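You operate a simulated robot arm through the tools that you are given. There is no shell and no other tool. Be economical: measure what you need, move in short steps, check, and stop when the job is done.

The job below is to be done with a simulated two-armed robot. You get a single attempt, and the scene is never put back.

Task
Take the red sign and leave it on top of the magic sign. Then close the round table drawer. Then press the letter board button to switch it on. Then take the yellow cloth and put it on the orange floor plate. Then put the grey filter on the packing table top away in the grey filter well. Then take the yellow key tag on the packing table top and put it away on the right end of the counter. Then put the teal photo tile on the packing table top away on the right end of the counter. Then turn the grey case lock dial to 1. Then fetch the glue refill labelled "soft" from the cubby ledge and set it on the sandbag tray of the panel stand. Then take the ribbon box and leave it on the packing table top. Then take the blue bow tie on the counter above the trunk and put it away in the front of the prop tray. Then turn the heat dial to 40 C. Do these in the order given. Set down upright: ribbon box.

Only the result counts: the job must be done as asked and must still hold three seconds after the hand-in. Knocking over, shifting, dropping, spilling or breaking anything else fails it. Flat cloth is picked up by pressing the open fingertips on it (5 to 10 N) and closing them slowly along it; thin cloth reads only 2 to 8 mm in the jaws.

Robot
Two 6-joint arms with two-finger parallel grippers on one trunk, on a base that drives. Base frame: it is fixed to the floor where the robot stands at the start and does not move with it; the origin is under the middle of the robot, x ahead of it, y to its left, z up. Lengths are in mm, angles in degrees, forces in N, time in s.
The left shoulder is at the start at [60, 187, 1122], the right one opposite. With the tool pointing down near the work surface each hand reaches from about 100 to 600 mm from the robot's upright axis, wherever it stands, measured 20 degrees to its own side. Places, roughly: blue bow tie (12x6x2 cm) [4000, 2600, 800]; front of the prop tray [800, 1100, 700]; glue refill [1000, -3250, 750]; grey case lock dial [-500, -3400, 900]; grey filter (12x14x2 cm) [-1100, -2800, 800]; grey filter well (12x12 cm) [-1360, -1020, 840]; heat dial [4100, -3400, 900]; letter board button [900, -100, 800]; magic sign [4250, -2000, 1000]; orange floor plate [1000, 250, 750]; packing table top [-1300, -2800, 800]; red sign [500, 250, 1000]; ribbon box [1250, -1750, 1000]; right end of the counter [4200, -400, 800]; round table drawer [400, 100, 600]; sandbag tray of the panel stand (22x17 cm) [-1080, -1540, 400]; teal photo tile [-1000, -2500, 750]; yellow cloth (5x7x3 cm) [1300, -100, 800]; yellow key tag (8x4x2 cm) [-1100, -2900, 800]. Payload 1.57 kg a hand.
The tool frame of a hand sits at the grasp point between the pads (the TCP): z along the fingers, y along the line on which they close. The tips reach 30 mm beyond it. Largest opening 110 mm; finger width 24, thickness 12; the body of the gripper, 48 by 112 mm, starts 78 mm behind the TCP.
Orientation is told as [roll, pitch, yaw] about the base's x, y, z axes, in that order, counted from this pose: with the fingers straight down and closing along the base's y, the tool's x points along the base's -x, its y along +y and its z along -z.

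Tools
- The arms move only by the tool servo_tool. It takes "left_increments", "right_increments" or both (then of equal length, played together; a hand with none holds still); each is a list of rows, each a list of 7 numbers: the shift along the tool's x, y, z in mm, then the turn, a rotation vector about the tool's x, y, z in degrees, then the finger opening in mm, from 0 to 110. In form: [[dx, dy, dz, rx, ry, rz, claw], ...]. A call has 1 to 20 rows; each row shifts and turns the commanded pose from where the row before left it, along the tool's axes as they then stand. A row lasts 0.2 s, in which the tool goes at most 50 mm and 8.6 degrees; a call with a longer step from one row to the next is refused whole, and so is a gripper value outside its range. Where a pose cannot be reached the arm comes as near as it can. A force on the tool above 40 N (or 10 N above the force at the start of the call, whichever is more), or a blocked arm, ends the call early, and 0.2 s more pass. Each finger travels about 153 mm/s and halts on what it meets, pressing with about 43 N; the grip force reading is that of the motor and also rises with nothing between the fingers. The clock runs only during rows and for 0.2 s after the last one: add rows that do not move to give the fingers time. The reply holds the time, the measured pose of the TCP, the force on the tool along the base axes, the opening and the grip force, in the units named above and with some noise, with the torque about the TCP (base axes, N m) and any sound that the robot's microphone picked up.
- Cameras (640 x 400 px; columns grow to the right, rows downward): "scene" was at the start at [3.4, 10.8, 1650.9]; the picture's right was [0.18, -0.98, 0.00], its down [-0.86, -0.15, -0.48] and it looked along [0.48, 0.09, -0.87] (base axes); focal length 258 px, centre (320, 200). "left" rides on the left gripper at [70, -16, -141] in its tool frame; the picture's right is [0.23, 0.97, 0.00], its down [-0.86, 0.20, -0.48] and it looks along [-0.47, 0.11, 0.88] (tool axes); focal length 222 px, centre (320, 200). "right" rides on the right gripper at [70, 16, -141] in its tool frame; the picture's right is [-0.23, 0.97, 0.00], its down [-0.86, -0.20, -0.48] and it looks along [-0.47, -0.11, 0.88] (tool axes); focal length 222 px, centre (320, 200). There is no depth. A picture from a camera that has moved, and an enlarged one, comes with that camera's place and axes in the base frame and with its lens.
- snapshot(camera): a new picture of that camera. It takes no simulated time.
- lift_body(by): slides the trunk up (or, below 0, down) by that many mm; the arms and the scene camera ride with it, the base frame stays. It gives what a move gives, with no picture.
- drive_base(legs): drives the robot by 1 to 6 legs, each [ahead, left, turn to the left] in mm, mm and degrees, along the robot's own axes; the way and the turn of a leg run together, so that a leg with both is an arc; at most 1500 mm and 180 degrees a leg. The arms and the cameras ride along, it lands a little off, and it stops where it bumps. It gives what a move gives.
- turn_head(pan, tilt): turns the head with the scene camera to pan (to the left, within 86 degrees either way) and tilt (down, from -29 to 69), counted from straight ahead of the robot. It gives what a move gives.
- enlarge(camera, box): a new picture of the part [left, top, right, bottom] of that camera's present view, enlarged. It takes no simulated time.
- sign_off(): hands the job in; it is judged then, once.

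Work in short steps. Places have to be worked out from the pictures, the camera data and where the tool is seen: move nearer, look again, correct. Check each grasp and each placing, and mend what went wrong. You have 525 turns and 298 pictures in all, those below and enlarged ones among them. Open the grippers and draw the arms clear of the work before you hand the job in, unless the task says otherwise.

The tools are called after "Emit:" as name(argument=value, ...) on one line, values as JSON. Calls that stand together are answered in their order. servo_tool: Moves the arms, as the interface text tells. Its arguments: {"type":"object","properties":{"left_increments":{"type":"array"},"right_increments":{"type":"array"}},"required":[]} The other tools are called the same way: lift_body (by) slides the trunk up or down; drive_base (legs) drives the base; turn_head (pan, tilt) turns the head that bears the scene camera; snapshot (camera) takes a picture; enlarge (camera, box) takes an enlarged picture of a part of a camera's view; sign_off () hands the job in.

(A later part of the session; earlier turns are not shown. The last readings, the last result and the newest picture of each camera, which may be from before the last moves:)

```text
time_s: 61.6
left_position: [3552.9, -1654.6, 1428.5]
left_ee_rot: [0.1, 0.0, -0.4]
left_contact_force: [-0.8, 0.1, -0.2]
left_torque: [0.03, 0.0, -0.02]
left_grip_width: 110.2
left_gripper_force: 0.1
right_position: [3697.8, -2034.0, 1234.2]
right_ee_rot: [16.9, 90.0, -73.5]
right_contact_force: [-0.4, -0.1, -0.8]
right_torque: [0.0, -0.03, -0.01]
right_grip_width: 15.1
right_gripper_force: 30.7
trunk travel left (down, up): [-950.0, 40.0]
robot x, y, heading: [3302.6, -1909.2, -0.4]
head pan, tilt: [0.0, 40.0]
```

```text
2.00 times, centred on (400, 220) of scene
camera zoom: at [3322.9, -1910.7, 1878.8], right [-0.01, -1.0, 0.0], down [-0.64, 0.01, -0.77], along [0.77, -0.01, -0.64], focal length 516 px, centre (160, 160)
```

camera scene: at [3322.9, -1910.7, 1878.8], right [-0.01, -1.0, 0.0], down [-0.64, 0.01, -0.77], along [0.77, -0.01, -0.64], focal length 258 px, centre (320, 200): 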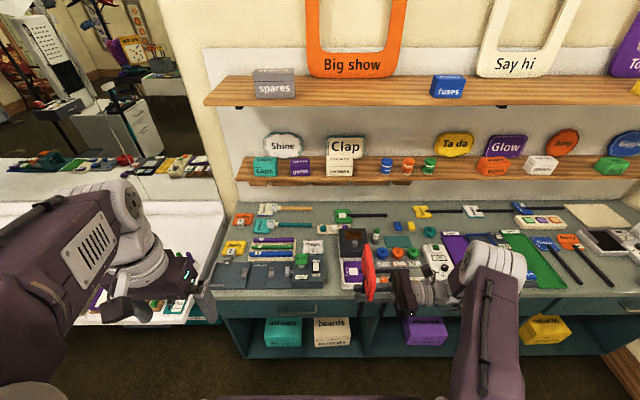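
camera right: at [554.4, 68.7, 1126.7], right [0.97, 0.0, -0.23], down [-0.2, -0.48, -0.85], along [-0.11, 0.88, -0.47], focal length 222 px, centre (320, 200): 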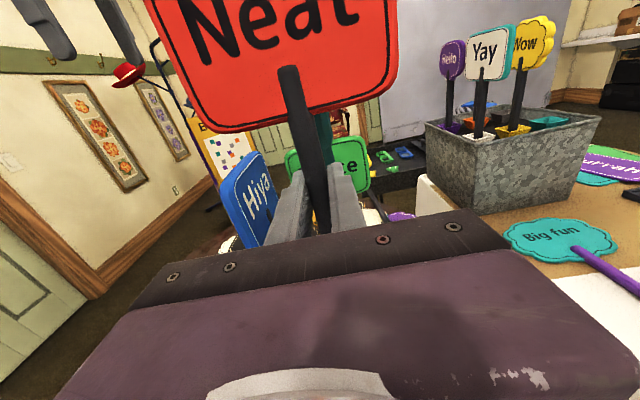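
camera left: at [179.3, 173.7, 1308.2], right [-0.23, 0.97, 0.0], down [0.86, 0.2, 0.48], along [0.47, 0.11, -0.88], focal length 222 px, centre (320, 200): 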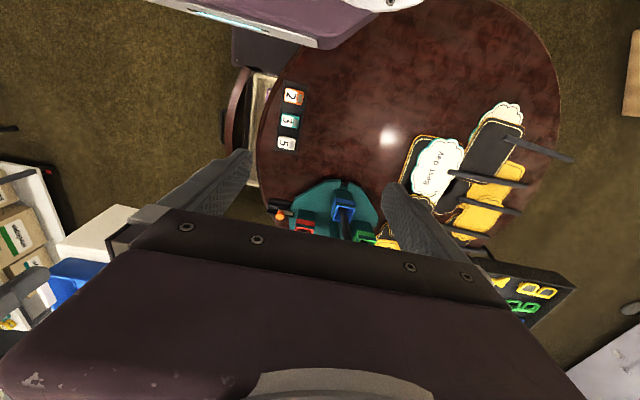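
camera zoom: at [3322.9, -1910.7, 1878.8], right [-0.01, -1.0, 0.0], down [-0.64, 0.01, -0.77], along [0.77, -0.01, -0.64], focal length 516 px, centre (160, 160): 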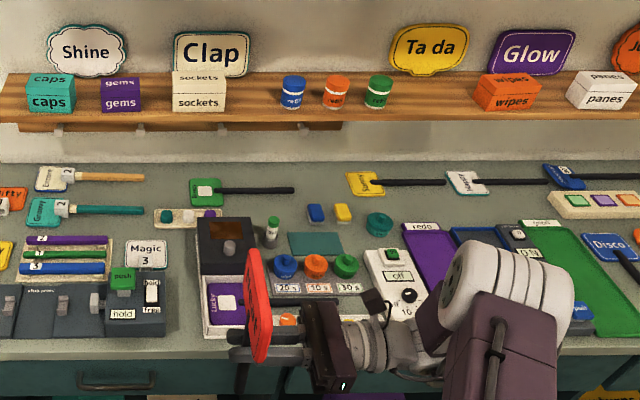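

There is a "Magic 3" card and several stick signs; I zoom in to read them all.

Emit:
enlarge(camera="scene", box=[220, 195, 380, 295])

Emit:
enlarge(camera="scene", box=[310, 190, 470, 290])

Emit:
enlarge(camera="scene", box=[440, 190, 632, 310])

```text
4.00 times, centred on (300, 245) of scene
camera zoom: at [3322.9, -1910.7, 1878.8], right [-0.01, -1.0, 0.0], down [-0.64, 0.01, -0.77], along [0.77, -0.01, -0.64], focal length 1033 px, centre (400, 20)
```

zoom: 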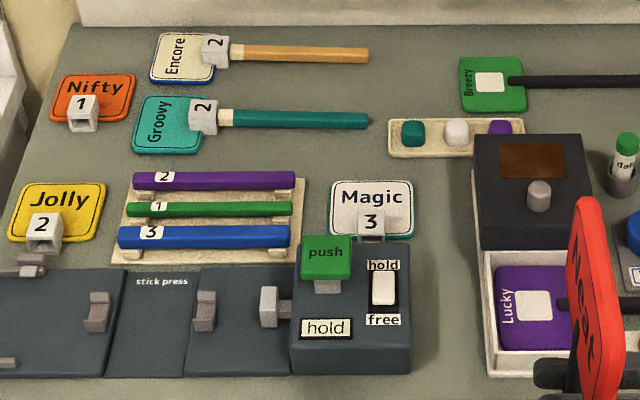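

```text
4.00 times, centred on (390, 240) of scene
camera zoom: at [3322.9, -1910.7, 1878.8], right [-0.01, -1.0, 0.0], down [-0.64, 0.01, -0.77], along [0.77, -0.01, -0.64], focal length 1033 px, centre (40, 40)
```

zoom: 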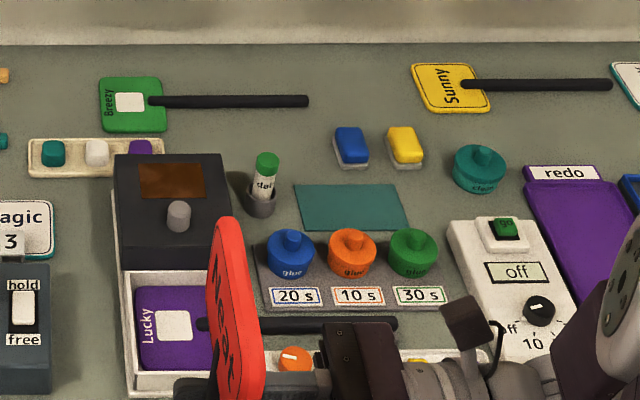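

```text
3.33 times, centred on (536, 250) of scene
camera zoom: at [3322.9, -1910.7, 1878.8], right [-0.01, -1.0, 0.0], down [-0.64, 0.01, -0.77], along [0.77, -0.01, -0.64], focal length 861 px, centre (-400, 33)
```

zoom: 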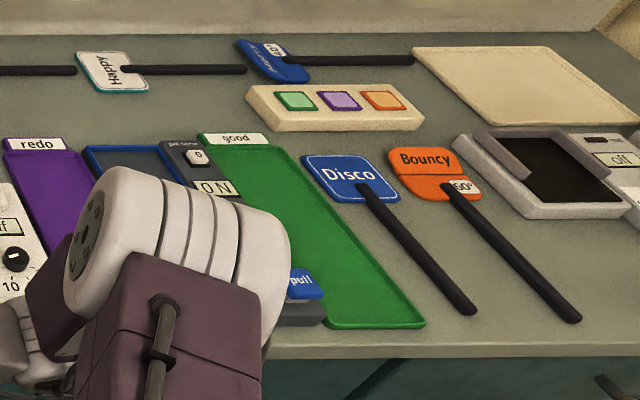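

"Magic" plate (≈100×90, x 4083–4172, y≈−1888) has a "3" socket on its near edge. The red sign should lie with stick pointing to the wall, so I'll regrip the stick nearer the plate with the fingertips: first bring it to the middle and let the left hand take the plate's top edge.

Emit:
servo_tool(right_increments=[[0, 0, 42, 0, 0, 0, 4], [0, 0, 42, 0, 0, 0, 4], [0, 0, 42, 0, 0, 0, 4]])

Emit:
servo_tool(left_increments=[[-36, 0, -10, 0, 0, 0, 60], [-36, 0, -10, 0, 0, 0, 60], [-36, 0, -10, 0, 0, 0, 60], [-36, 0, -10, 0, 0, 0, 60], [0, 0, 0, 0, 0, 0, 60]])

Emit:
turn_head(pan=0, tilt=50)

Emit:
snapshot(camera="scene")

```text
time_s: 62.4
left_position: [3552.9, -1653.4, 1429.5]
left_ee_rot: [-0.2, -0.1, -0.4]
left_contact_force: [-1.0, -0.1, 0.3]
left_torque: [-0.03, -0.01, 0.0]
left_grip_width: 110.2
left_gripper_force: 0.0
right_position: [3697.6, -1906.9, 1234.9]
right_ee_rot: [1.5, 90.0, -88.9]
right_contact_force: [0.7, -0.3, -1.3]
right_torque: [0.03, 0.01, 0.01]
right_grip_width: 14.9
right_gripper_force: 30.6
trunk travel left (down, up): [-950.0, 40.0]
robot x, y, heading: [3300.3, -1909.5, -0.6]
head pan, tilt: [0.0, 40.0]
```

```text
time_s: 63.6
left_position: [3695.9, -1655.6, 1469.3]
left_ee_rot: [0.0, 0.0, -0.4]
left_contact_force: [-0.7, 0.5, -0.3]
left_torque: [0.03, 0.01, -0.02]
left_grip_width: 60.0
left_gripper_force: 0.0
right_position: [3697.1, -1907.9, 1235.2]
right_ee_rot: [-34.4, 90.0, -125.0]
right_contact_force: [0.5, 0.7, -0.2]
right_torque: [-0.01, 0.0, -0.04]
right_grip_width: 15.1
right_gripper_force: 30.8
trunk travel left (down, up): [-950.0, 40.0]
robot x, y, heading: [3297.7, -1908.5, -0.6]
head pan, tilt: [0.0, 40.0]
```

```text
time_s: 64.3
left_position: [3695.4, -1655.2, 1469.1]
left_ee_rot: [-0.1, -0.1, -0.4]
left_contact_force: [1.0, 0.3, 0.0]
left_torque: [0.02, 0.01, 0.03]
left_grip_width: 60.0
left_gripper_force: 0.1
right_position: [3696.7, -1908.7, 1234.8]
right_ee_rot: [42.3, 90.0, -48.1]
right_contact_force: [-0.5, 0.1, -0.1]
right_torque: [-0.01, 0.02, 0.02]
right_grip_width: 15.2
right_gripper_force: 31.4
trunk travel left (down, up): [-950.0, 40.0]
robot x, y, heading: [3296.7, -1910.1, -0.4]
head pan, tilt: [0.0, 50.0]
```

```text
261 pictures are left
camera scene: at [3314.6, -1910.4, 1864.7], right [-0.01, -1.0, 0.0], down [-0.77, 0.01, -0.64], along [0.64, 0.0, -0.77], focal length 258 px, centre (320, 200)
```

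scene: 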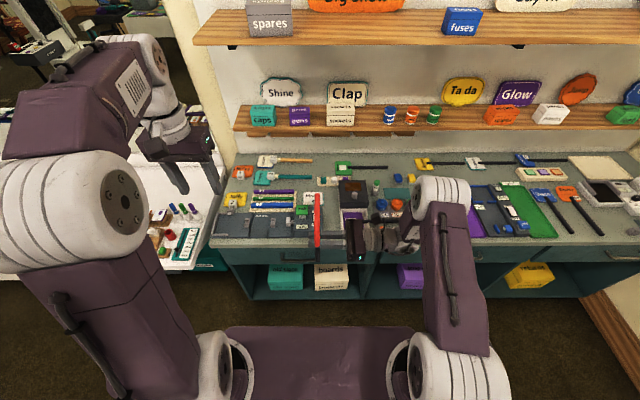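

Left hand moves over the plate (y≈−1902), then I check before descending.

Emit:
servo_tool(left_increments=[[0, -49, 0, 0, 0, 0, 60], [0, -49, 0, 0, 0, 0, 60], [0, -49, 0, 0, 0, 0, 60], [0, -49, 0, 0, 0, 0, 60], [0, -49, 0, 0, 0, 0, 60], [-3, -2, 0, 0, 0, 0, 60]])

Emit:
enlarge(camera="scene", box=[240, 80, 400, 280])

Emit:
snapshot(camera="left")

```text
time_s: 65.7
left_position: [3697.0, -1902.8, 1466.8]
left_ee_rot: [0.0, 0.1, -0.4]
left_contact_force: [0.5, -0.1, -0.1]
left_torque: [-0.01, -0.03, -0.01]
left_grip_width: 60.0
left_gripper_force: 0.1
right_position: [3697.6, -1907.4, 1234.0]
right_ee_rot: [-28.9, 90.0, -119.1]
right_contact_force: [-0.6, 0.1, 0.1]
right_torque: [-0.01, 0.0, 0.02]
right_grip_width: 15.2
right_gripper_force: 30.5
trunk travel left (down, up): [-950.0, 40.0]
robot x, y, heading: [3299.0, -1915.4, -0.3]
head pan, tilt: [0.0, 50.0]
```

```text
2.00 times, centred on (320, 180) of scene
camera zoom: at [3315.3, -1910.1, 1864.7], right [-0.01, -1.0, 0.0], down [-0.77, 0.01, -0.64], along [0.64, 0.0, -0.77], focal length 516 px, centre (320, 240)
```

zoom: 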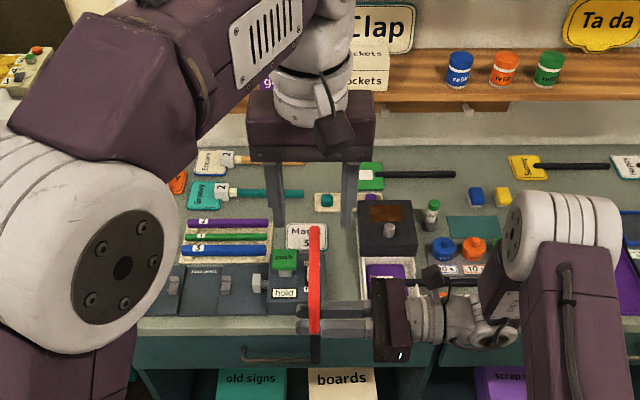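

```text
259 pictures are left
camera left: at [3627.9, -1919.3, 1610.1], right [-0.22, 0.98, 0.0], down [0.86, 0.19, 0.48], along [0.47, 0.11, -0.88], focal length 222 px, centre (320, 200)
```

left: 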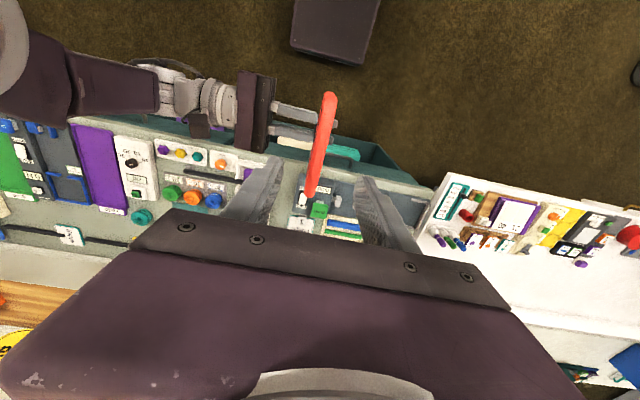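

The plate is centred between the left fingers; I descend 110 mm and close gently.

Emit:
servo_tool(left_increments=[[0, 0, 40, 0, 0, 0, 60], [0, 0, 40, 0, 0, 0, 60], [0, 0, 30, 0, 0, 0, 60], [0, 0, 0, 0, 0, 0, 36], [0, 0, 0, 0, 0, 0, 20], [0, 0, 0, 0, 0, 0, 4], [0, 0, 0, 0, 0, 0, 4]])

Emit:
enlarge(camera="scene", box=[240, 80, 400, 280])

```text
time_s: 67.3
left_position: [3696.8, -1902.6, 1357.9]
left_ee_rot: [-0.3, 0.0, -0.4]
left_contact_force: [-2.2, -16.6, -3.4]
left_torque: [-1.36, 0.21, -0.04]
left_grip_width: 12.6
left_gripper_force: 29.2
right_position: [3697.2, -1907.9, 1235.1]
right_ee_rot: [134.6, 90.0, 44.2]
right_contact_force: [1.7, 15.8, 4.1]
right_torque: [-0.65, -0.01, -0.05]
right_grip_width: 15.1
right_gripper_force: 30.6
trunk travel left (down, up): [-950.0, 40.0]
robot x, y, heading: [3301.8, -1907.0, -0.6]
head pan, tilt: [0.0, 50.0]
```

```text
2.00 times, centred on (320, 180) of scene
camera zoom: at [3314.9, -1910.6, 1864.7], right [-0.01, -1.0, 0.0], down [-0.77, 0.01, -0.64], along [0.64, 0.0, -0.77], focal length 516 px, centre (320, 240)
```

zoom: 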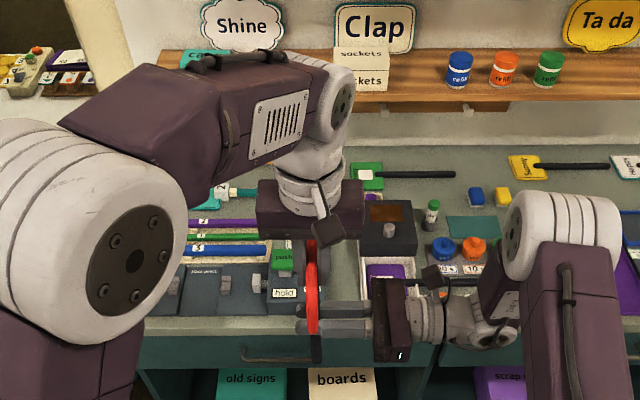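

Left holds the plate (12.6 mm). Right hand opens, backs 17 mm, shifts 24 mm up towards the plate and re-closes with the fingertips.

Emit:
servo_tool(right_increments=[[0, 0, 0, 0, 0, 0, 40], [0, 0, 0, 0, 0, 0, 40], [12, 0, -8, 0, 0, 0, 40], [12, 0, -9, 0, 0, 0, 40], [0, 0, 0, 0, 0, 0, 40], [0, 0, 0, 0, 0, 0, 20], [0, 0, 0, 0, 0, 0, 4], [0, 0, 0, 0, 0, 0, 4]])

Emit:
snapshot(camera="right")

Emit:
enlarge(camera="scene", box=[280, 180, 360, 280])

```text
time_s: 69.1
left_position: [3697.2, -1901.7, 1357.5]
left_ee_rot: [0.0, -0.1, -0.4]
left_contact_force: [2.6, 1.0, -1.2]
left_torque: [-0.01, -0.16, -0.01]
left_grip_width: 12.2
left_gripper_force: 29.6
right_position: [3698.0, -1926.3, 1259.1]
right_ee_rot: [-153.6, 89.9, 116.0]
right_contact_force: [-2.3, -1.4, 0.8]
right_torque: [0.1, -0.03, 0.03]
right_grip_width: 15.0
right_gripper_force: 30.5
trunk travel left (down, up): [-950.0, 40.0]
robot x, y, heading: [3296.9, -1910.7, -0.5]
head pan, tilt: [0.0, 50.0]
```

```text
257 pictures are left
camera right: at [3713.2, -2066.0, 1329.6], right [0.97, -0.01, -0.23], down [-0.2, -0.48, -0.86], along [-0.1, 0.88, -0.47], focal length 222 px, centre (320, 200)
```

right: 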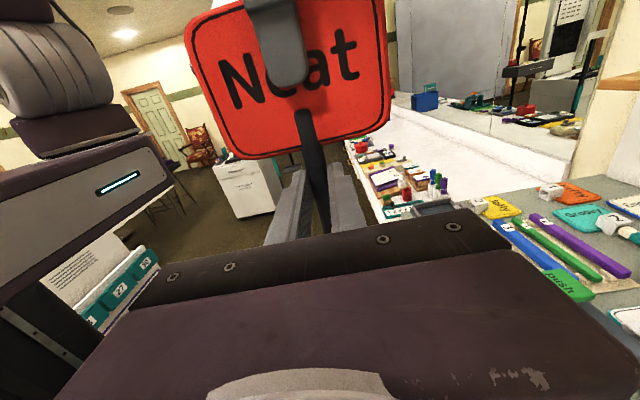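

```text
4.00 times, centred on (320, 230) of scene
camera zoom: at [3315.0, -1910.6, 1864.7], right [-0.01, -1.0, 0.0], down [-0.77, 0.01, -0.64], along [0.64, 0.0, -0.77], focal length 1033 px, centre (320, 80)
```

zoom: 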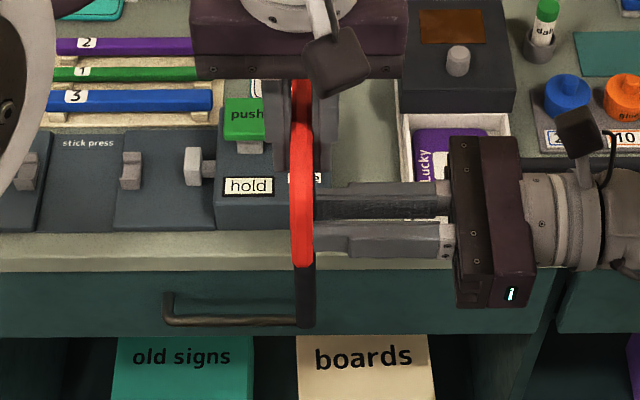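

Regripped. The left hand releases, rises and goes back to its side.

Emit:
servo_tool(left_increments=[[0, 0, 0, 0, 0, 0, 40], [0, 0, 0, 0, 0, 0, 40], [0, 0, -40, 0, 0, 0, 40], [0, 0, -40, 0, 0, 0, 40], [0, 0, -40, 0, 0, 0, 40], [0, 49, 0, 0, 0, 0, 60], [0, 49, 0, 0, 0, 0, 60], [0, 49, 0, 0, 0, 0, 60], [0, 49, 0, 0, 0, 0, 60], [30, 30, 0, 0, 0, 0, 60], [40, 0, 0, 0, 0, 0, 60], [40, 0, 0, 0, 0, 0, 60]])

Emit:
servo_tool(right_increments=[[0, 0, 0, 0, -8.5, 0, 4], [0, 0, 0, 0, -8.5, 0, 4], [0, 0, 0, 0, -8.5, 0, 4], [0, 0, 0, 0, -8.5, 0, 4], [0, 0, 0, 0, -8.5, 0, 4], [0, 0, 0, 0, -8.5, 0, 4], [0, 0, 0, 0, -8.5, 0, 4], [0, 0, 0, 0, -8.5, 0, 4], [0, 0, 0, 0, -8.5, 0, 4], [0, 0, 0, 0, -8.5, 0, 4], [0, 0, 0, 0, -5, 0, 4]])

Emit:
snapshot(camera="right")

```text
time_s: 71.7
left_position: [3588.0, -1677.3, 1477.8]
left_ee_rot: [0.0, -0.1, -0.5]
left_contact_force: [-0.3, -0.1, -0.5]
left_torque: [0.01, -0.04, 0.01]
left_grip_width: 60.1
left_gripper_force: 0.1
right_position: [3696.0, -1926.1, 1258.9]
right_ee_rot: [107.5, 89.8, 17.1]
right_contact_force: [0.3, -0.3, 0.6]
right_torque: [0.02, -0.04, 0.0]
right_grip_width: 15.0
right_gripper_force: 30.6
trunk travel left (down, up): [-950.0, 40.0]
robot x, y, heading: [3299.4, -1909.2, -0.6]
head pan, tilt: [0.0, 50.0]
```

```text
time_s: 74.1
left_position: [3589.5, -1674.2, 1477.3]
left_ee_rot: [0.0, 0.0, -0.5]
left_contact_force: [-0.1, 0.2, -0.3]
left_torque: [-0.01, 0.04, 0.03]
left_grip_width: 59.9
left_gripper_force: 0.1
right_position: [3698.8, -1924.3, 1258.3]
right_ee_rot: [0.1, -0.1, -90.4]
right_contact_force: [-0.2, 0.3, 0.7]
right_torque: [-0.05, -0.02, -0.03]
right_grip_width: 14.9
right_gripper_force: 31.5
trunk travel left (down, up): [-950.0, 40.0]
robot x, y, heading: [3298.7, -1911.2, -0.7]
head pan, tilt: [0.0, 50.0]
```

```text
255 pictures are left
camera right: at [3715.7, -1853.9, 1400.7], right [0.97, -0.23, 0.0], down [-0.21, -0.85, 0.48], along [-0.11, -0.47, -0.88], focal length 222 px, centre (320, 200)
```

right: 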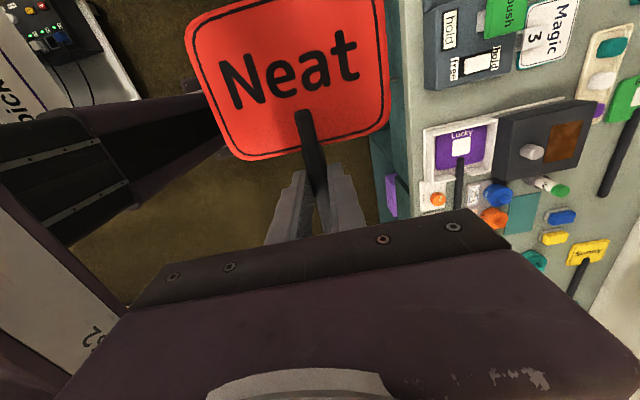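

Now I yaw the right hand so the stick points at the wall, then drive 290 mm nearer.

Emit:
servo_tool(right_increments=[[0, 0, 0, 0, 0, -8.5, 4], [0, 0, 0, 0, 0, -8.5, 4], [0, 0, 0, 0, 0, -8.5, 4], [0, 0, 0, 0, 0, -8.5, 4], [0, 0, 0, 0, 0, -8.5, 4], [0, 0, 0, 0, 0, -8.5, 4], [0, 0, 0, 0, 0, -8.5, 4], [0, 0, 0, 0, 0, -8.5, 4], [0, 0, 0, 0, 0, -8.5, 4], [0, 0, 0, 0, 0, -8.5, 4], [0, 0, 0, 0, 0, -5, 4]])

Emit:
drive_base(legs=[[290, 40, 0.6]])

Emit:
turn_head(pan=0, tilt=55)

Emit:
snapshot(camera="scene")

Emit:
snapshot(camera="right")

```text
time_s: 76.5
left_position: [3589.3, -1675.3, 1477.8]
left_ee_rot: [0.0, 0.0, -0.4]
left_contact_force: [-0.2, -0.1, 0.8]
left_torque: [0.04, -0.01, 0.02]
left_grip_width: 60.0
left_gripper_force: 0.0
right_position: [3697.8, -1925.3, 1258.6]
right_ee_rot: [0.0, 0.0, -0.3]
right_contact_force: [0.2, -0.7, -0.4]
right_torque: [-0.01, 0.01, 0.03]
right_grip_width: 15.1
right_gripper_force: 30.6
trunk travel left (down, up): [-950.0, 40.0]
robot x, y, heading: [3301.5, -1913.5, -0.2]
head pan, tilt: [0.0, 50.0]
```

```text
time_s: 78.5
left_position: [3877.1, -1636.0, 1477.7]
left_ee_rot: [0.0, -0.1, 0.1]
left_contact_force: [-0.1, 0.7, 0.9]
left_torque: [0.03, -0.04, 0.0]
left_grip_width: 60.0
left_gripper_force: 0.0
right_position: [3987.4, -1884.3, 1259.9]
right_ee_rot: [0.0, 0.0, 0.1]
right_contact_force: [0.2, 0.1, 0.0]
right_torque: [-0.05, -0.07, -0.02]
right_grip_width: 14.9
right_gripper_force: 31.0
trunk travel left (down, up): [-950.0, 40.0]
robot x, y, heading: [3591.4, -1870.5, -0.1]
head pan, tilt: [0.0, 50.0]
```

```text
time_s: 79.2
left_position: [3878.1, -1635.5, 1478.9]
left_ee_rot: [0.0, 0.0, 0.1]
left_contact_force: [0.4, -0.6, 0.5]
left_torque: [-0.02, -0.04, -0.03]
left_grip_width: 60.1
left_gripper_force: 0.0
right_position: [3990.1, -1883.7, 1259.8]
right_ee_rot: [0.0, -0.1, 0.1]
right_contact_force: [0.4, 0.0, 0.2]
right_torque: [0.0, -0.06, -0.04]
right_grip_width: 15.1
right_gripper_force: 31.1
trunk travel left (down, up): [-950.0, 40.0]
robot x, y, heading: [3594.9, -1872.7, 0.2]
head pan, tilt: [0.0, 55.0]
```

```text
254 pictures are left
camera scene: at [3600.9, -1872.3, 1858.2], right [0.0, -1.0, 0.0], down [-0.82, 0.0, -0.57], along [0.57, 0.0, -0.82], focal length 258 px, centre (320, 200)
```

scene: 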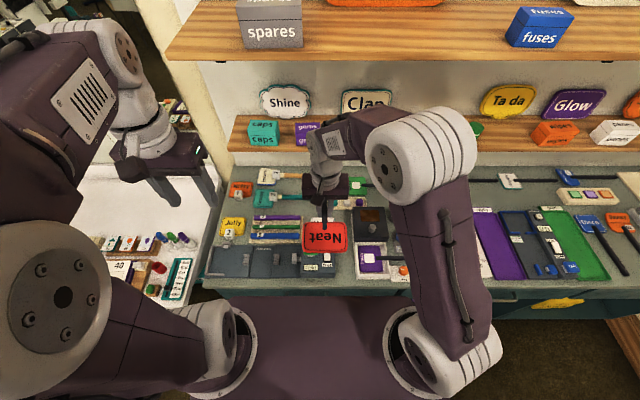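

```text
253 pictures are left
camera right: at [3920.2, -1866.8, 1401.3], right [0.23, 0.97, 0.0], down [0.85, -0.2, 0.48], along [0.47, -0.11, -0.88], focal length 222 px, centre (320, 200)
```

right: 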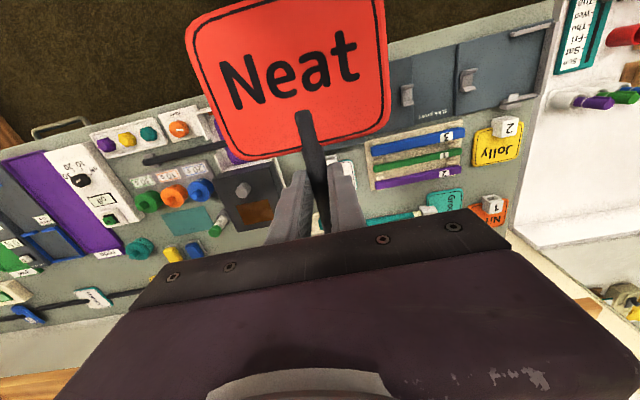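

Counter top is about z≈890. I lower the trunk 150 and move the hand out over the Magic plate, then look.

Emit:
lift_body(by=-150)

Emit:
servo_tool(right_increments=[[-42, 0, 0, 0, 0, 0, 4], [-42, 0, 0, 0, 0, 0, 4], [-42, 0, 0, 0, 0, 0, 4], [-42, 0, 0, 0, 0, 0, 4], [-35, 0, 0, 0, 0, 0, 4]])

Emit:
snapshot(camera="right")

Emit:
enlarge(camera="scene", box=[220, 150, 420, 275])

```text
time_s: 80.9
left_position: [3880.1, -1635.0, 1328.2]
left_ee_rot: [0.0, 0.1, 0.1]
left_contact_force: [0.4, -0.2, 0.2]
left_torque: [-0.01, 0.0, -0.01]
left_grip_width: 60.0
left_gripper_force: 0.0
right_position: [3991.0, -1883.9, 1109.0]
right_ee_rot: [0.0, 0.1, 0.1]
right_contact_force: [-0.8, -0.8, -0.4]
right_torque: [-0.02, -0.01, 0.01]
right_grip_width: 15.3
right_gripper_force: 31.0
trunk travel left (down, up): [-800.0, 190.0]
robot x, y, heading: [3592.7, -1872.7, 0.1]
head pan, tilt: [0.0, 55.0]
```

```text
time_s: 82.1
left_position: [3881.1, -1636.1, 1327.2]
left_ee_rot: [0.0, 0.0, 0.1]
left_contact_force: [0.3, 0.2, -0.4]
left_torque: [0.02, -0.01, -0.03]
left_grip_width: 60.1
left_gripper_force: 0.0
right_position: [4160.4, -1890.8, 1104.4]
right_ee_rot: [0.0, 0.1, 0.1]
right_contact_force: [-0.1, -0.9, 0.0]
right_torque: [-0.01, -0.05, 0.0]
right_grip_width: 14.8
right_gripper_force: 30.7
right hand out of reach, approached as far as the arm can: row 4, 5
trunk travel left (down, up): [-800.0, 190.0]
robot x, y, heading: [3589.9, -1871.5, 0.3]
head pan, tilt: [0.0, 55.0]
```

```text
252 pictures are left
camera right: at [4091.1, -1874.3, 1247.3], right [0.23, 0.97, 0.0], down [0.86, -0.2, 0.48], along [0.46, -0.11, -0.88], focal length 222 px, centre (320, 200)
```

right: 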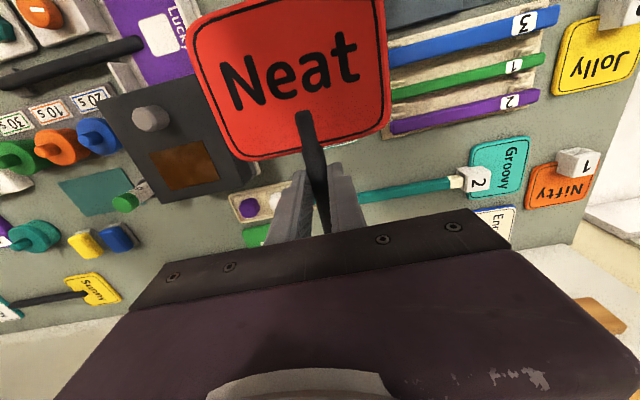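

```text
3.20 times, centred on (320, 212) of scene
camera zoom: at [3602.6, -1872.6, 1708.2], right [0.0, -1.0, 0.0], down [-0.82, 0.0, -0.57], along [0.57, 0.0, -0.82], focal length 826 px, centre (320, 160)
```

zoom: 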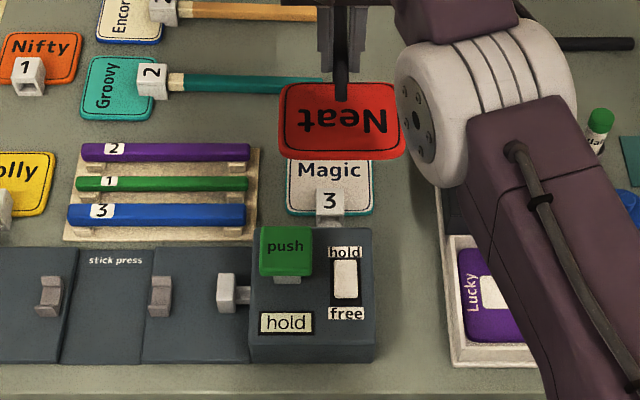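

Let me inspect the Magic plate's socket closely.

Emit:
enlarge(camera="scene", box=[296, 190, 360, 230])

Emit:
enlarge(camera="right", box=[400, 100, 640, 250])

Emit:
snapshot(camera="left")

```text
10.00 times, centred on (328, 210) of scene
camera zoom: at [3602.6, -1872.6, 1708.2], right [0.0, -1.0, 0.0], down [-0.82, 0.0, -0.57], along [0.57, 0.0, -0.82], focal length 2582 px, centre (240, 100)
```

zoom: 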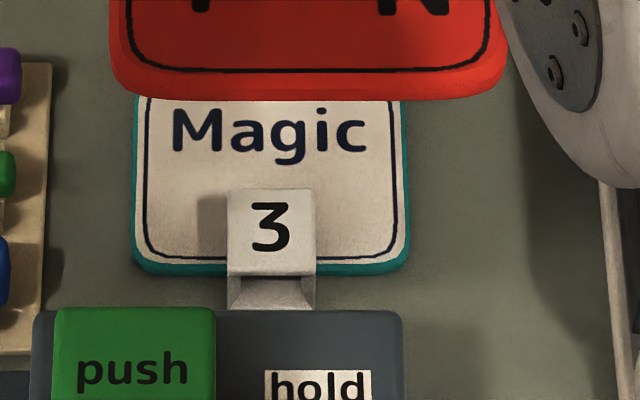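

```text
2.67 times, centred on (520, 175) of right
camera zoom: at [4091.1, -1874.3, 1247.3], right [0.23, 0.97, 0.0], down [0.86, -0.2, 0.48], along [0.46, -0.11, -0.88], focal length 592 px, centre (-213, 267)
```

zoom: 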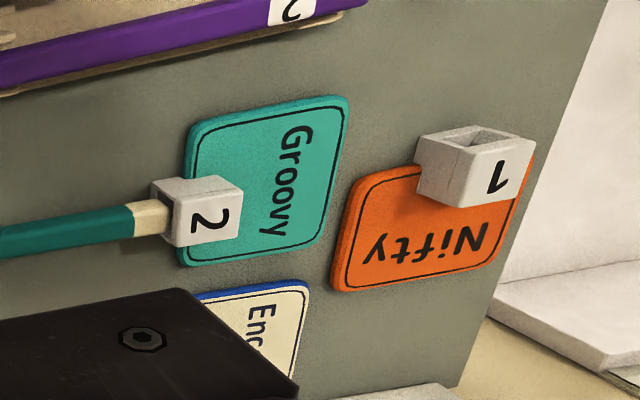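

```text
248 pictures are left
camera left: at [3811.2, -1651.6, 1469.8], right [-0.23, 0.97, 0.0], down [0.85, 0.2, 0.48], along [0.47, 0.11, -0.88], focal length 222 px, centre (320, 200)
```

left: 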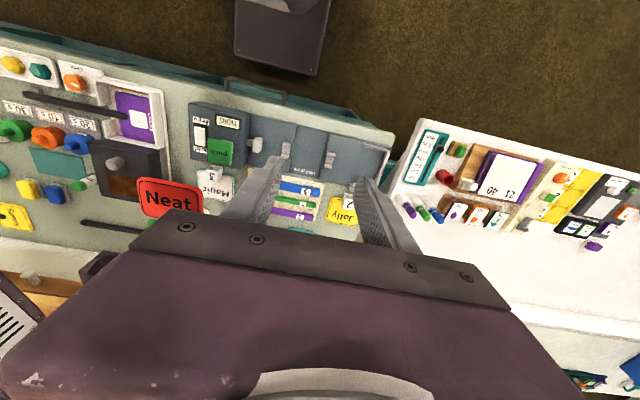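

The socket cube stands ~20 mm over the plate's near part. I'll rest the red plate on Magic with stick pointing to the wall in the free gap (y≈−1893). I need ~55 mm more reach, so drive a little closer.

Emit:
drive_base(legs=[[60, 0, 0]])

Emit:
lift_body(by=-70)

```text
time_s: 83.1
left_position: [3931.9, -1634.6, 1330.6]
left_ee_rot: [-0.1, -0.4, 0.1]
left_contact_force: [-1.7, 0.0, -0.1]
left_torque: [0.02, -0.07, 0.04]
left_grip_width: 60.4
left_gripper_force: 0.1
right_position: [4213.8, -1890.2, 1109.1]
right_ee_rot: [0.0, -0.5, 0.1]
right_contact_force: [-0.3, 0.0, 0.0]
right_torque: [0.01, -0.08, 0.0]
right_grip_width: 15.0
right_gripper_force: 31.1
trunk travel left (down, up): [-800.0, 190.0]
robot x, y, heading: [3646.6, -1871.6, 0.3]
head pan, tilt: [0.0, 55.0]
```

```text
time_s: 84.2
left_position: [3936.3, -1636.1, 1258.0]
left_ee_rot: [0.0, -0.1, 0.1]
left_contact_force: [-0.6, 0.4, 0.0]
left_torque: [0.03, -0.03, -0.01]
left_grip_width: 60.0
left_gripper_force: 0.1
right_position: [4217.7, -1890.3, 1036.0]
right_ee_rot: [0.0, -0.1, 0.1]
right_contact_force: [-0.3, -0.4, 1.0]
right_torque: [0.02, -0.02, -0.03]
right_grip_width: 15.3
right_gripper_force: 30.5
trunk travel left (down, up): [-730.0, 260.0]
robot x, y, heading: [3655.3, -1872.8, 0.1]
head pan, tilt: [0.0, 55.0]
```

Reached. Now back 21 mm, pitch 9° so the stick end dips, and lower to z≈965 for a look.

Emit:
servo_tool(right_increments=[[21, -2, 0, 0, 0, 0, 4], [0, 0, 35, 0, 0, 0, 4], [0, 0, 35, 0, 0, 0, 4], [0, 0, 0, 0, 4.5, 0, 4], [0, 0, 0, 0, 4.5, 0, 4]])

Emit:
enlarge(camera="scene", box=[220, 130, 420, 255])

Emit:
snapshot(camera="right")

Emit:
snapshot(camera="left")

```text
time_s: 85.4
left_position: [3938.3, -1635.0, 1258.0]
left_ee_rot: [0.0, 0.1, 0.1]
left_contact_force: [-0.4, -0.6, 0.5]
left_torque: [-0.01, -0.01, -0.01]
left_grip_width: 59.9
left_gripper_force: 0.1
right_position: [4196.5, -1891.3, 965.7]
right_ee_rot: [0.0, 6.4, 0.1]
right_contact_force: [0.5, -0.9, -0.4]
right_torque: [0.02, -0.03, 0.03]
right_grip_width: 15.1
right_gripper_force: 30.8
trunk travel left (down, up): [-730.0, 260.0]
robot x, y, heading: [3648.3, -1869.1, 0.3]
head pan, tilt: [0.0, 55.0]
```

```text
3.20 times, centred on (320, 192) of scene
camera zoom: at [3661.4, -1872.0, 1638.2], right [0.0, -1.0, 0.0], down [-0.82, 0.0, -0.57], along [0.57, 0.0, -0.82], focal length 826 px, centre (320, 224)
```

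zoom: 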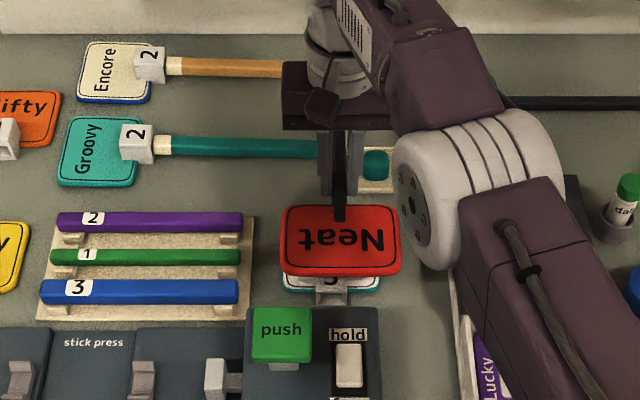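

```text
246 pictures are left
camera right: at [4143.9, -1873.9, 1114.7], right [0.22, 0.97, -0.03], down [0.9, -0.2, 0.38], along [0.37, -0.11, -0.92], focal length 222 px, centre (320, 200)
```

right: 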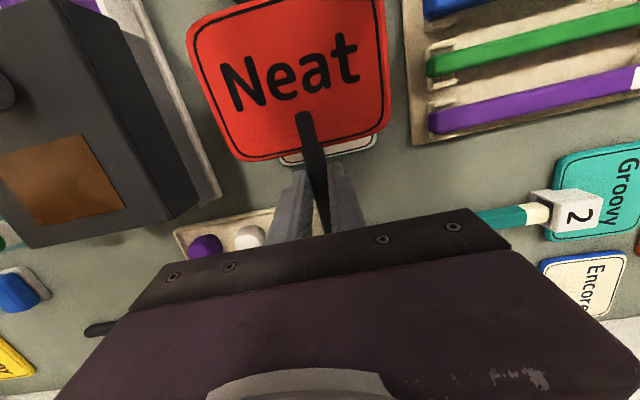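

```text
245 pictures are left
camera left: at [3869.7, -1651.1, 1399.7], right [-0.23, 0.97, 0.0], down [0.86, 0.2, 0.48], along [0.47, 0.11, -0.88], focal length 222 px, centre (320, 200)
```

left: 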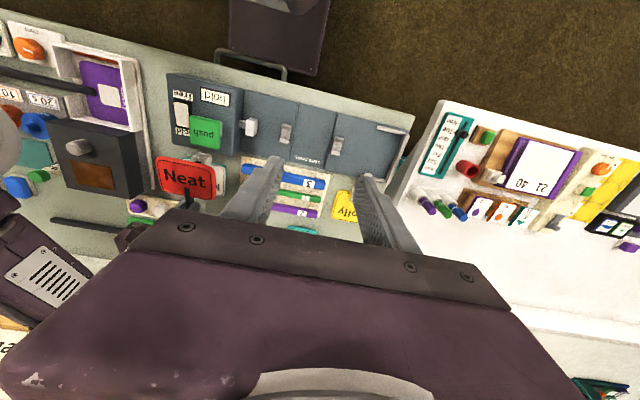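

The plate hovers over Magic as intended. I lower in small steps watching the force.

Emit:
servo_tool(right_increments=[[0, 0, 8, 0, 0, 0, 4], [0, 0, 8, 0, 0, 0, 4], [0, 0, 6, 0, 0, 0, 4]])

Emit:
snapshot(camera="right")

Emit:
enlarge(camera="scene", box=[280, 170, 360, 220])

```text
time_s: 86.2
left_position: [3937.9, -1635.1, 1257.8]
left_ee_rot: [0.0, 0.0, 0.1]
left_contact_force: [0.3, -0.9, -0.8]
left_torque: [-0.03, -0.02, -0.01]
left_grip_width: 60.1
left_gripper_force: 0.0
right_position: [4183.4, -1895.8, 943.1]
right_ee_rot: [0.1, 8.9, 0.2]
right_contact_force: [0.4, -0.3, -0.6]
right_torque: [0.0, 0.01, 0.01]
right_grip_width: 14.7
right_gripper_force: 30.8
right hand out of reach, approached as far as the arm can: row 1
trunk travel left (down, up): [-730.0, 260.0]
robot x, y, heading: [3649.8, -1870.4, -0.0]
head pan, tilt: [0.0, 55.0]
```

```text
244 pictures are left
camera right: at [4137.1, -1878.7, 1095.3], right [0.22, 0.97, -0.04], down [0.92, -0.2, 0.34], along [0.32, -0.11, -0.94], focal length 222 px, centre (320, 200)
```

right: 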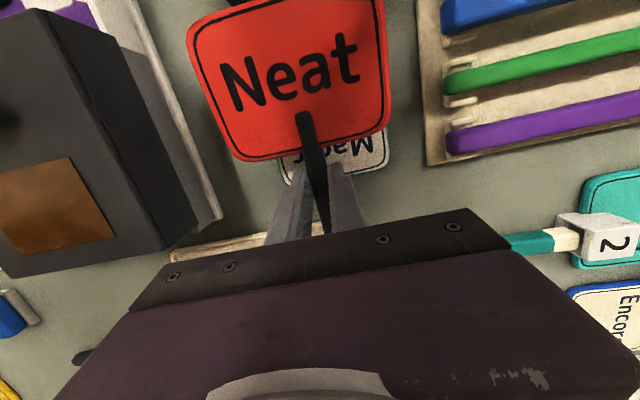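

```text
8.00 times, centred on (320, 195) of scene
camera zoom: at [3660.5, -1871.8, 1638.2], right [0.0, -1.0, 0.0], down [-0.82, 0.0, -0.57], along [0.57, 0.0, -0.82], focal length 2066 px, centre (320, 240)
```

zoom: 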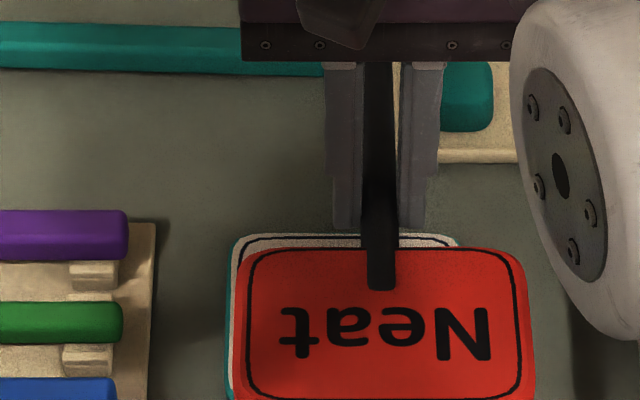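

Out of reach by ~13 mm; raise a bit and drive 35 mm forward.

Emit:
servo_tool(right_increments=[[0, 0, -20, 0, 0, 0, 4]])

Emit:
drive_base(legs=[[35, 0, 0]])

Emit:
servo_tool(right_increments=[[0, 0, 0, 0, 0, 0, 4], [0, 0, 0, 0, 0, 0, 4]])

```text
time_s: 86.6
left_position: [3938.8, -1636.3, 1258.3]
left_ee_rot: [0.0, 0.1, 0.2]
left_contact_force: [-1.1, 0.6, 0.1]
left_torque: [-0.02, 0.03, -0.01]
left_grip_width: 60.3
left_gripper_force: 0.2
right_position: [4185.9, -1896.5, 964.0]
right_ee_rot: [0.0, 9.0, 0.2]
right_contact_force: [-0.3, 1.0, -0.6]
right_torque: [0.0, -0.03, -0.06]
right_grip_width: 14.9
right_gripper_force: 30.8
trunk travel left (down, up): [-730.0, 260.0]
robot x, y, heading: [3648.4, -1871.3, -0.2]
head pan, tilt: [0.0, 55.0]
```

```text
time_s: 87.4
left_position: [3971.4, -1634.1, 1257.9]
left_ee_rot: [-0.1, -0.1, 0.1]
left_contact_force: [-0.1, -0.3, 0.8]
left_torque: [-0.01, -0.01, 0.0]
left_grip_width: 60.2
left_gripper_force: 0.1
right_position: [4220.5, -1895.2, 964.2]
right_ee_rot: [0.0, 8.9, 0.1]
right_contact_force: [0.2, 0.4, 0.0]
right_torque: [0.0, -0.01, -0.01]
right_grip_width: 15.0
right_gripper_force: 31.1
trunk travel left (down, up): [-730.0, 260.0]
robot x, y, heading: [3684.1, -1874.9, -0.0]
head pan, tilt: [0.0, 55.0]
```

```text
time_s: 88.0
left_position: [3973.0, -1635.0, 1256.3]
left_ee_rot: [-0.1, 0.0, 0.1]
left_contact_force: [0.5, -0.1, -1.3]
left_torque: [-0.02, 0.02, -0.04]
left_grip_width: 60.0
left_gripper_force: 0.1
right_position: [4221.3, -1896.2, 963.3]
right_ee_rot: [0.0, 9.0, 0.1]
right_contact_force: [-0.1, 0.1, -0.5]
right_torque: [0.01, -0.04, 0.01]
right_grip_width: 15.0
right_gripper_force: 31.1
trunk travel left (down, up): [-730.0, 260.0]
robot x, y, heading: [3680.3, -1872.4, 0.0]
head pan, tilt: [0.0, 55.0]
```

Now position at x≈4198, y≈−1892 and lower to z≈935.

Emit:
servo_tool(right_increments=[[18, 4, 3, 0, 0, 0, 4], [0, 0, 10, 0, 0, 0, 4], [0, 0, 10, 0, 0, 0, 4], [0, 0, 5, 0, 0, 0, 4]])

Emit:
enlarge(camera="scene", box=[280, 170, 360, 220])

Emit:
enlarge(camera="left", box=[80, 60, 280, 260])

```text
time_s: 89.0
left_position: [3973.0, -1635.0, 1259.1]
left_ee_rot: [-0.1, 0.0, 0.1]
left_contact_force: [0.2, -0.4, -0.7]
left_torque: [-0.01, 0.02, 0.03]
left_grip_width: 59.7
left_gripper_force: 0.0
right_position: [4198.7, -1892.1, 940.1]
right_ee_rot: [0.0, 8.9, 0.1]
right_contact_force: [0.5, 0.1, 0.4]
right_torque: [-0.02, -0.04, -0.03]
right_grip_width: 14.9
right_gripper_force: 31.0
trunk travel left (down, up): [-730.0, 260.0]
robot x, y, heading: [3688.6, -1872.6, 0.1]
head pan, tilt: [0.0, 55.0]
```

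```text
8.00 times, centred on (320, 195) of scene
camera zoom: at [3694.6, -1871.6, 1638.2], right [0.0, -1.0, 0.0], down [-0.82, 0.0, -0.57], along [0.57, 0.0, -0.82], focal length 2066 px, centre (320, 240)
```

zoom: 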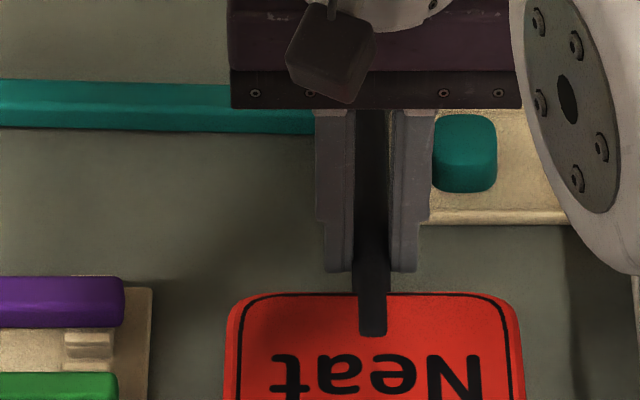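

```text
2.00 times, centred on (180, 160) of left
camera zoom: at [3903.1, -1650.8, 1400.0], right [-0.23, 0.97, 0.0], down [0.85, 0.2, 0.48], along [0.47, 0.11, -0.88], focal length 444 px, centre (600, 280)
```

zoom: 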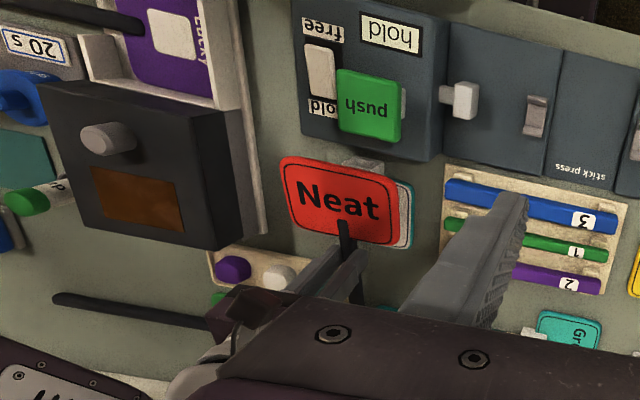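

Position looks right. Continue down in 4 mm steps until contact shows.

Emit:
servo_tool(right_increments=[[-1, 0, 4, 0, 0, 0, 4], [-1, 0, 4, 0, 0, 0, 4], [0, 0, 0, 0, 0, 0, 4]])

Emit:
enlarge(camera="left", box=[140, 110, 240, 210])

```text
time_s: 89.8
left_position: [3970.4, -1635.7, 1259.6]
left_ee_rot: [0.0, 0.0, 0.1]
left_contact_force: [-0.2, 0.3, -0.3]
left_torque: [-0.01, 0.01, 0.0]
left_grip_width: 59.7
left_gripper_force: 0.1
right_position: [4199.2, -1891.4, 933.7]
right_ee_rot: [0.1, 8.5, 0.2]
right_contact_force: [5.5, -0.1, 24.1]
right_torque: [0.02, -0.13, -0.02]
right_grip_width: 15.4
right_gripper_force: 30.6
trunk travel left (down, up): [-730.0, 260.0]
robot x, y, heading: [3683.5, -1870.9, 0.1]
head pan, tilt: [0.0, 55.0]
```

```text
4.00 times, centred on (190, 160) of left
camera zoom: at [3901.7, -1650.9, 1400.5], right [-0.23, 0.97, 0.0], down [0.85, 0.2, 0.48], along [0.47, 0.11, -0.88], focal length 888 px, centre (840, 360)
```

zoom: 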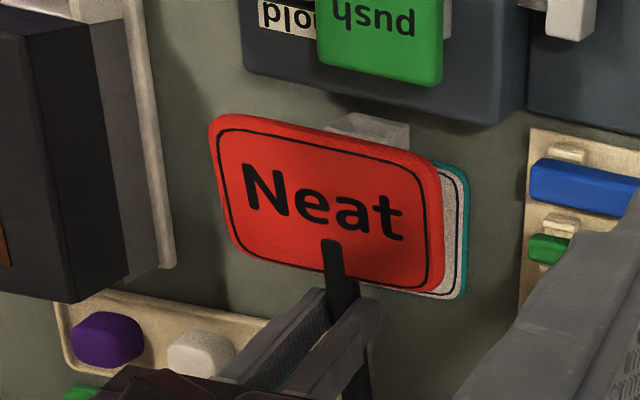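

Contact (24 N). I ease up 2 mm and open slightly.

Emit:
servo_tool(right_increments=[[0, 0, -4, 0, 0, 0, 4], [0, 0, 0, 0, 0, 0, 16], [0, 0, 0, 0, 0, 0, 20], [0, 0, 0, 0, 0, 0, 26], [0, 0, 0, 0, 0, 0, 26]])

Emit:
enlarge(camera="left", box=[140, 110, 240, 210])

Emit:
enlarge(camera="scene", box=[280, 160, 376, 220])

```text
time_s: 91.0
left_position: [3973.4, -1635.9, 1258.1]
left_ee_rot: [0.0, 0.0, 0.1]
left_contact_force: [-0.3, 0.0, -0.3]
left_torque: [0.0, -0.02, -0.04]
left_grip_width: 60.1
left_gripper_force: 0.1
right_position: [4199.8, -1891.5, 935.2]
right_ee_rot: [0.0, 9.1, 0.1]
right_contact_force: [-0.5, -0.4, -0.1]
right_torque: [-0.01, 0.02, -0.01]
right_grip_width: 25.8
right_gripper_force: 0.1
trunk travel left (down, up): [-730.0, 260.0]
robot x, y, heading: [3687.1, -1868.7, 0.1]
head pan, tilt: [0.0, 55.0]
```

```text
4.00 times, centred on (190, 160) of left
camera zoom: at [3903.6, -1651.0, 1399.9], right [-0.23, 0.97, 0.0], down [0.85, 0.2, 0.48], along [0.47, 0.11, -0.88], focal length 888 px, centre (840, 360)
```

zoom: 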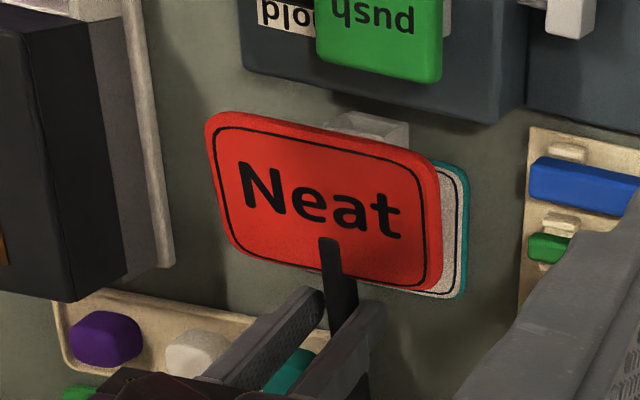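

```text
6.67 times, centred on (328, 190) of scene
camera zoom: at [3695.2, -1871.8, 1638.2], right [0.0, -1.0, 0.0], down [-0.82, 0.0, -0.57], along [0.57, 0.0, -0.82], focal length 1721 px, centre (267, 267)
```

zoom: 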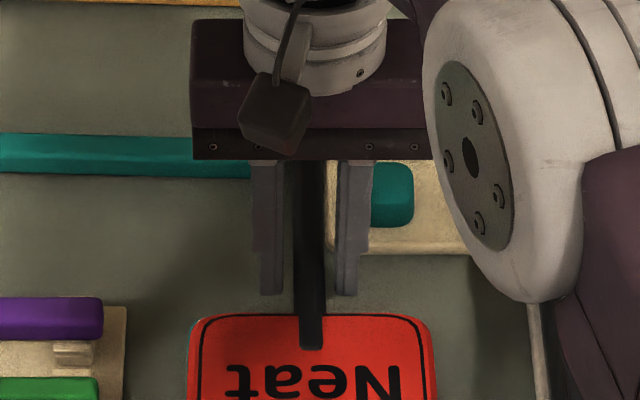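

Released and stable. Withdraw the hand straight up and check.

Emit:
servo_tool(right_increments=[[3, 0, -20, 0, 0, 0, 26], [6, 0, -39, 0, 0, 0, 26], [6, 0, -39, 0, 0, 0, 26], [6, 0, -39, 0, -4.5, 0, 26], [40, 0, -10, 0, -4.5, 0, 26], [45, 0, 0, 0, 0, 0, 26], [45, 0, 0, 0, 0, 0, 26], [45, 0, 0, 0, 0, 0, 26], [45, 0, 0, 0, 0, 0, 26]])

Emit:
enlarge(camera="scene", box=[260, 130, 420, 230])

Emit:
snapshot(camera="left")

```text
time_s: 93.0
left_position: [3972.2, -1635.6, 1258.7]
left_ee_rot: [0.0, -0.2, 0.0]
left_contact_force: [-0.5, -0.2, 0.3]
left_torque: [0.0, -0.01, 0.0]
left_grip_width: 60.1
left_gripper_force: 0.0
right_position: [3980.8, -1892.3, 1083.6]
right_ee_rot: [-0.2, -0.1, 0.1]
right_contact_force: [0.1, 0.5, -0.1]
right_torque: [0.0, -0.01, 0.0]
right_grip_width: 25.8
right_gripper_force: 0.0
trunk travel left (down, up): [-730.0, 260.0]
robot x, y, heading: [3681.8, -1874.0, 0.1]
head pan, tilt: [0.0, 55.0]
```

```text
4.00 times, centred on (340, 180) of scene
camera zoom: at [3693.4, -1872.2, 1638.2], right [0.0, -1.0, 0.0], down [-0.82, 0.0, -0.57], along [0.57, 0.0, -0.82], focal length 1033 px, centre (240, 280)
```

zoom: 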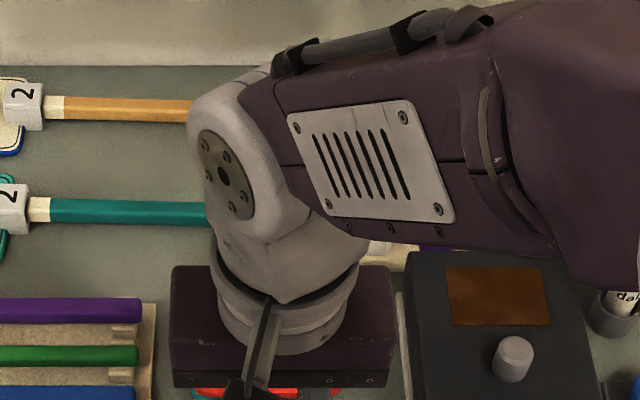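

```text
236 pictures are left
camera left: at [3902.1, -1651.3, 1400.2], right [-0.23, 0.97, 0.0], down [0.85, 0.2, 0.48], along [0.47, 0.11, -0.88], focal length 222 px, centre (320, 200)
```

left: 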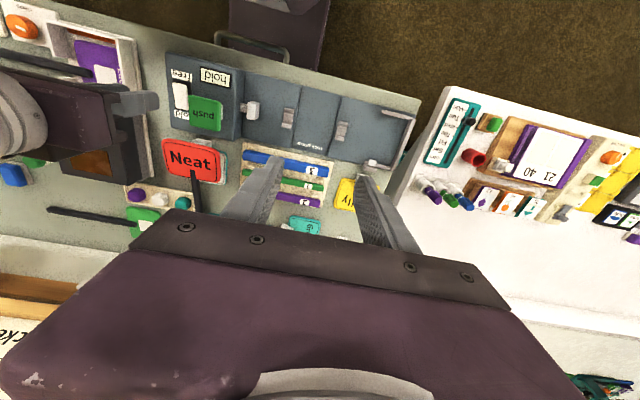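

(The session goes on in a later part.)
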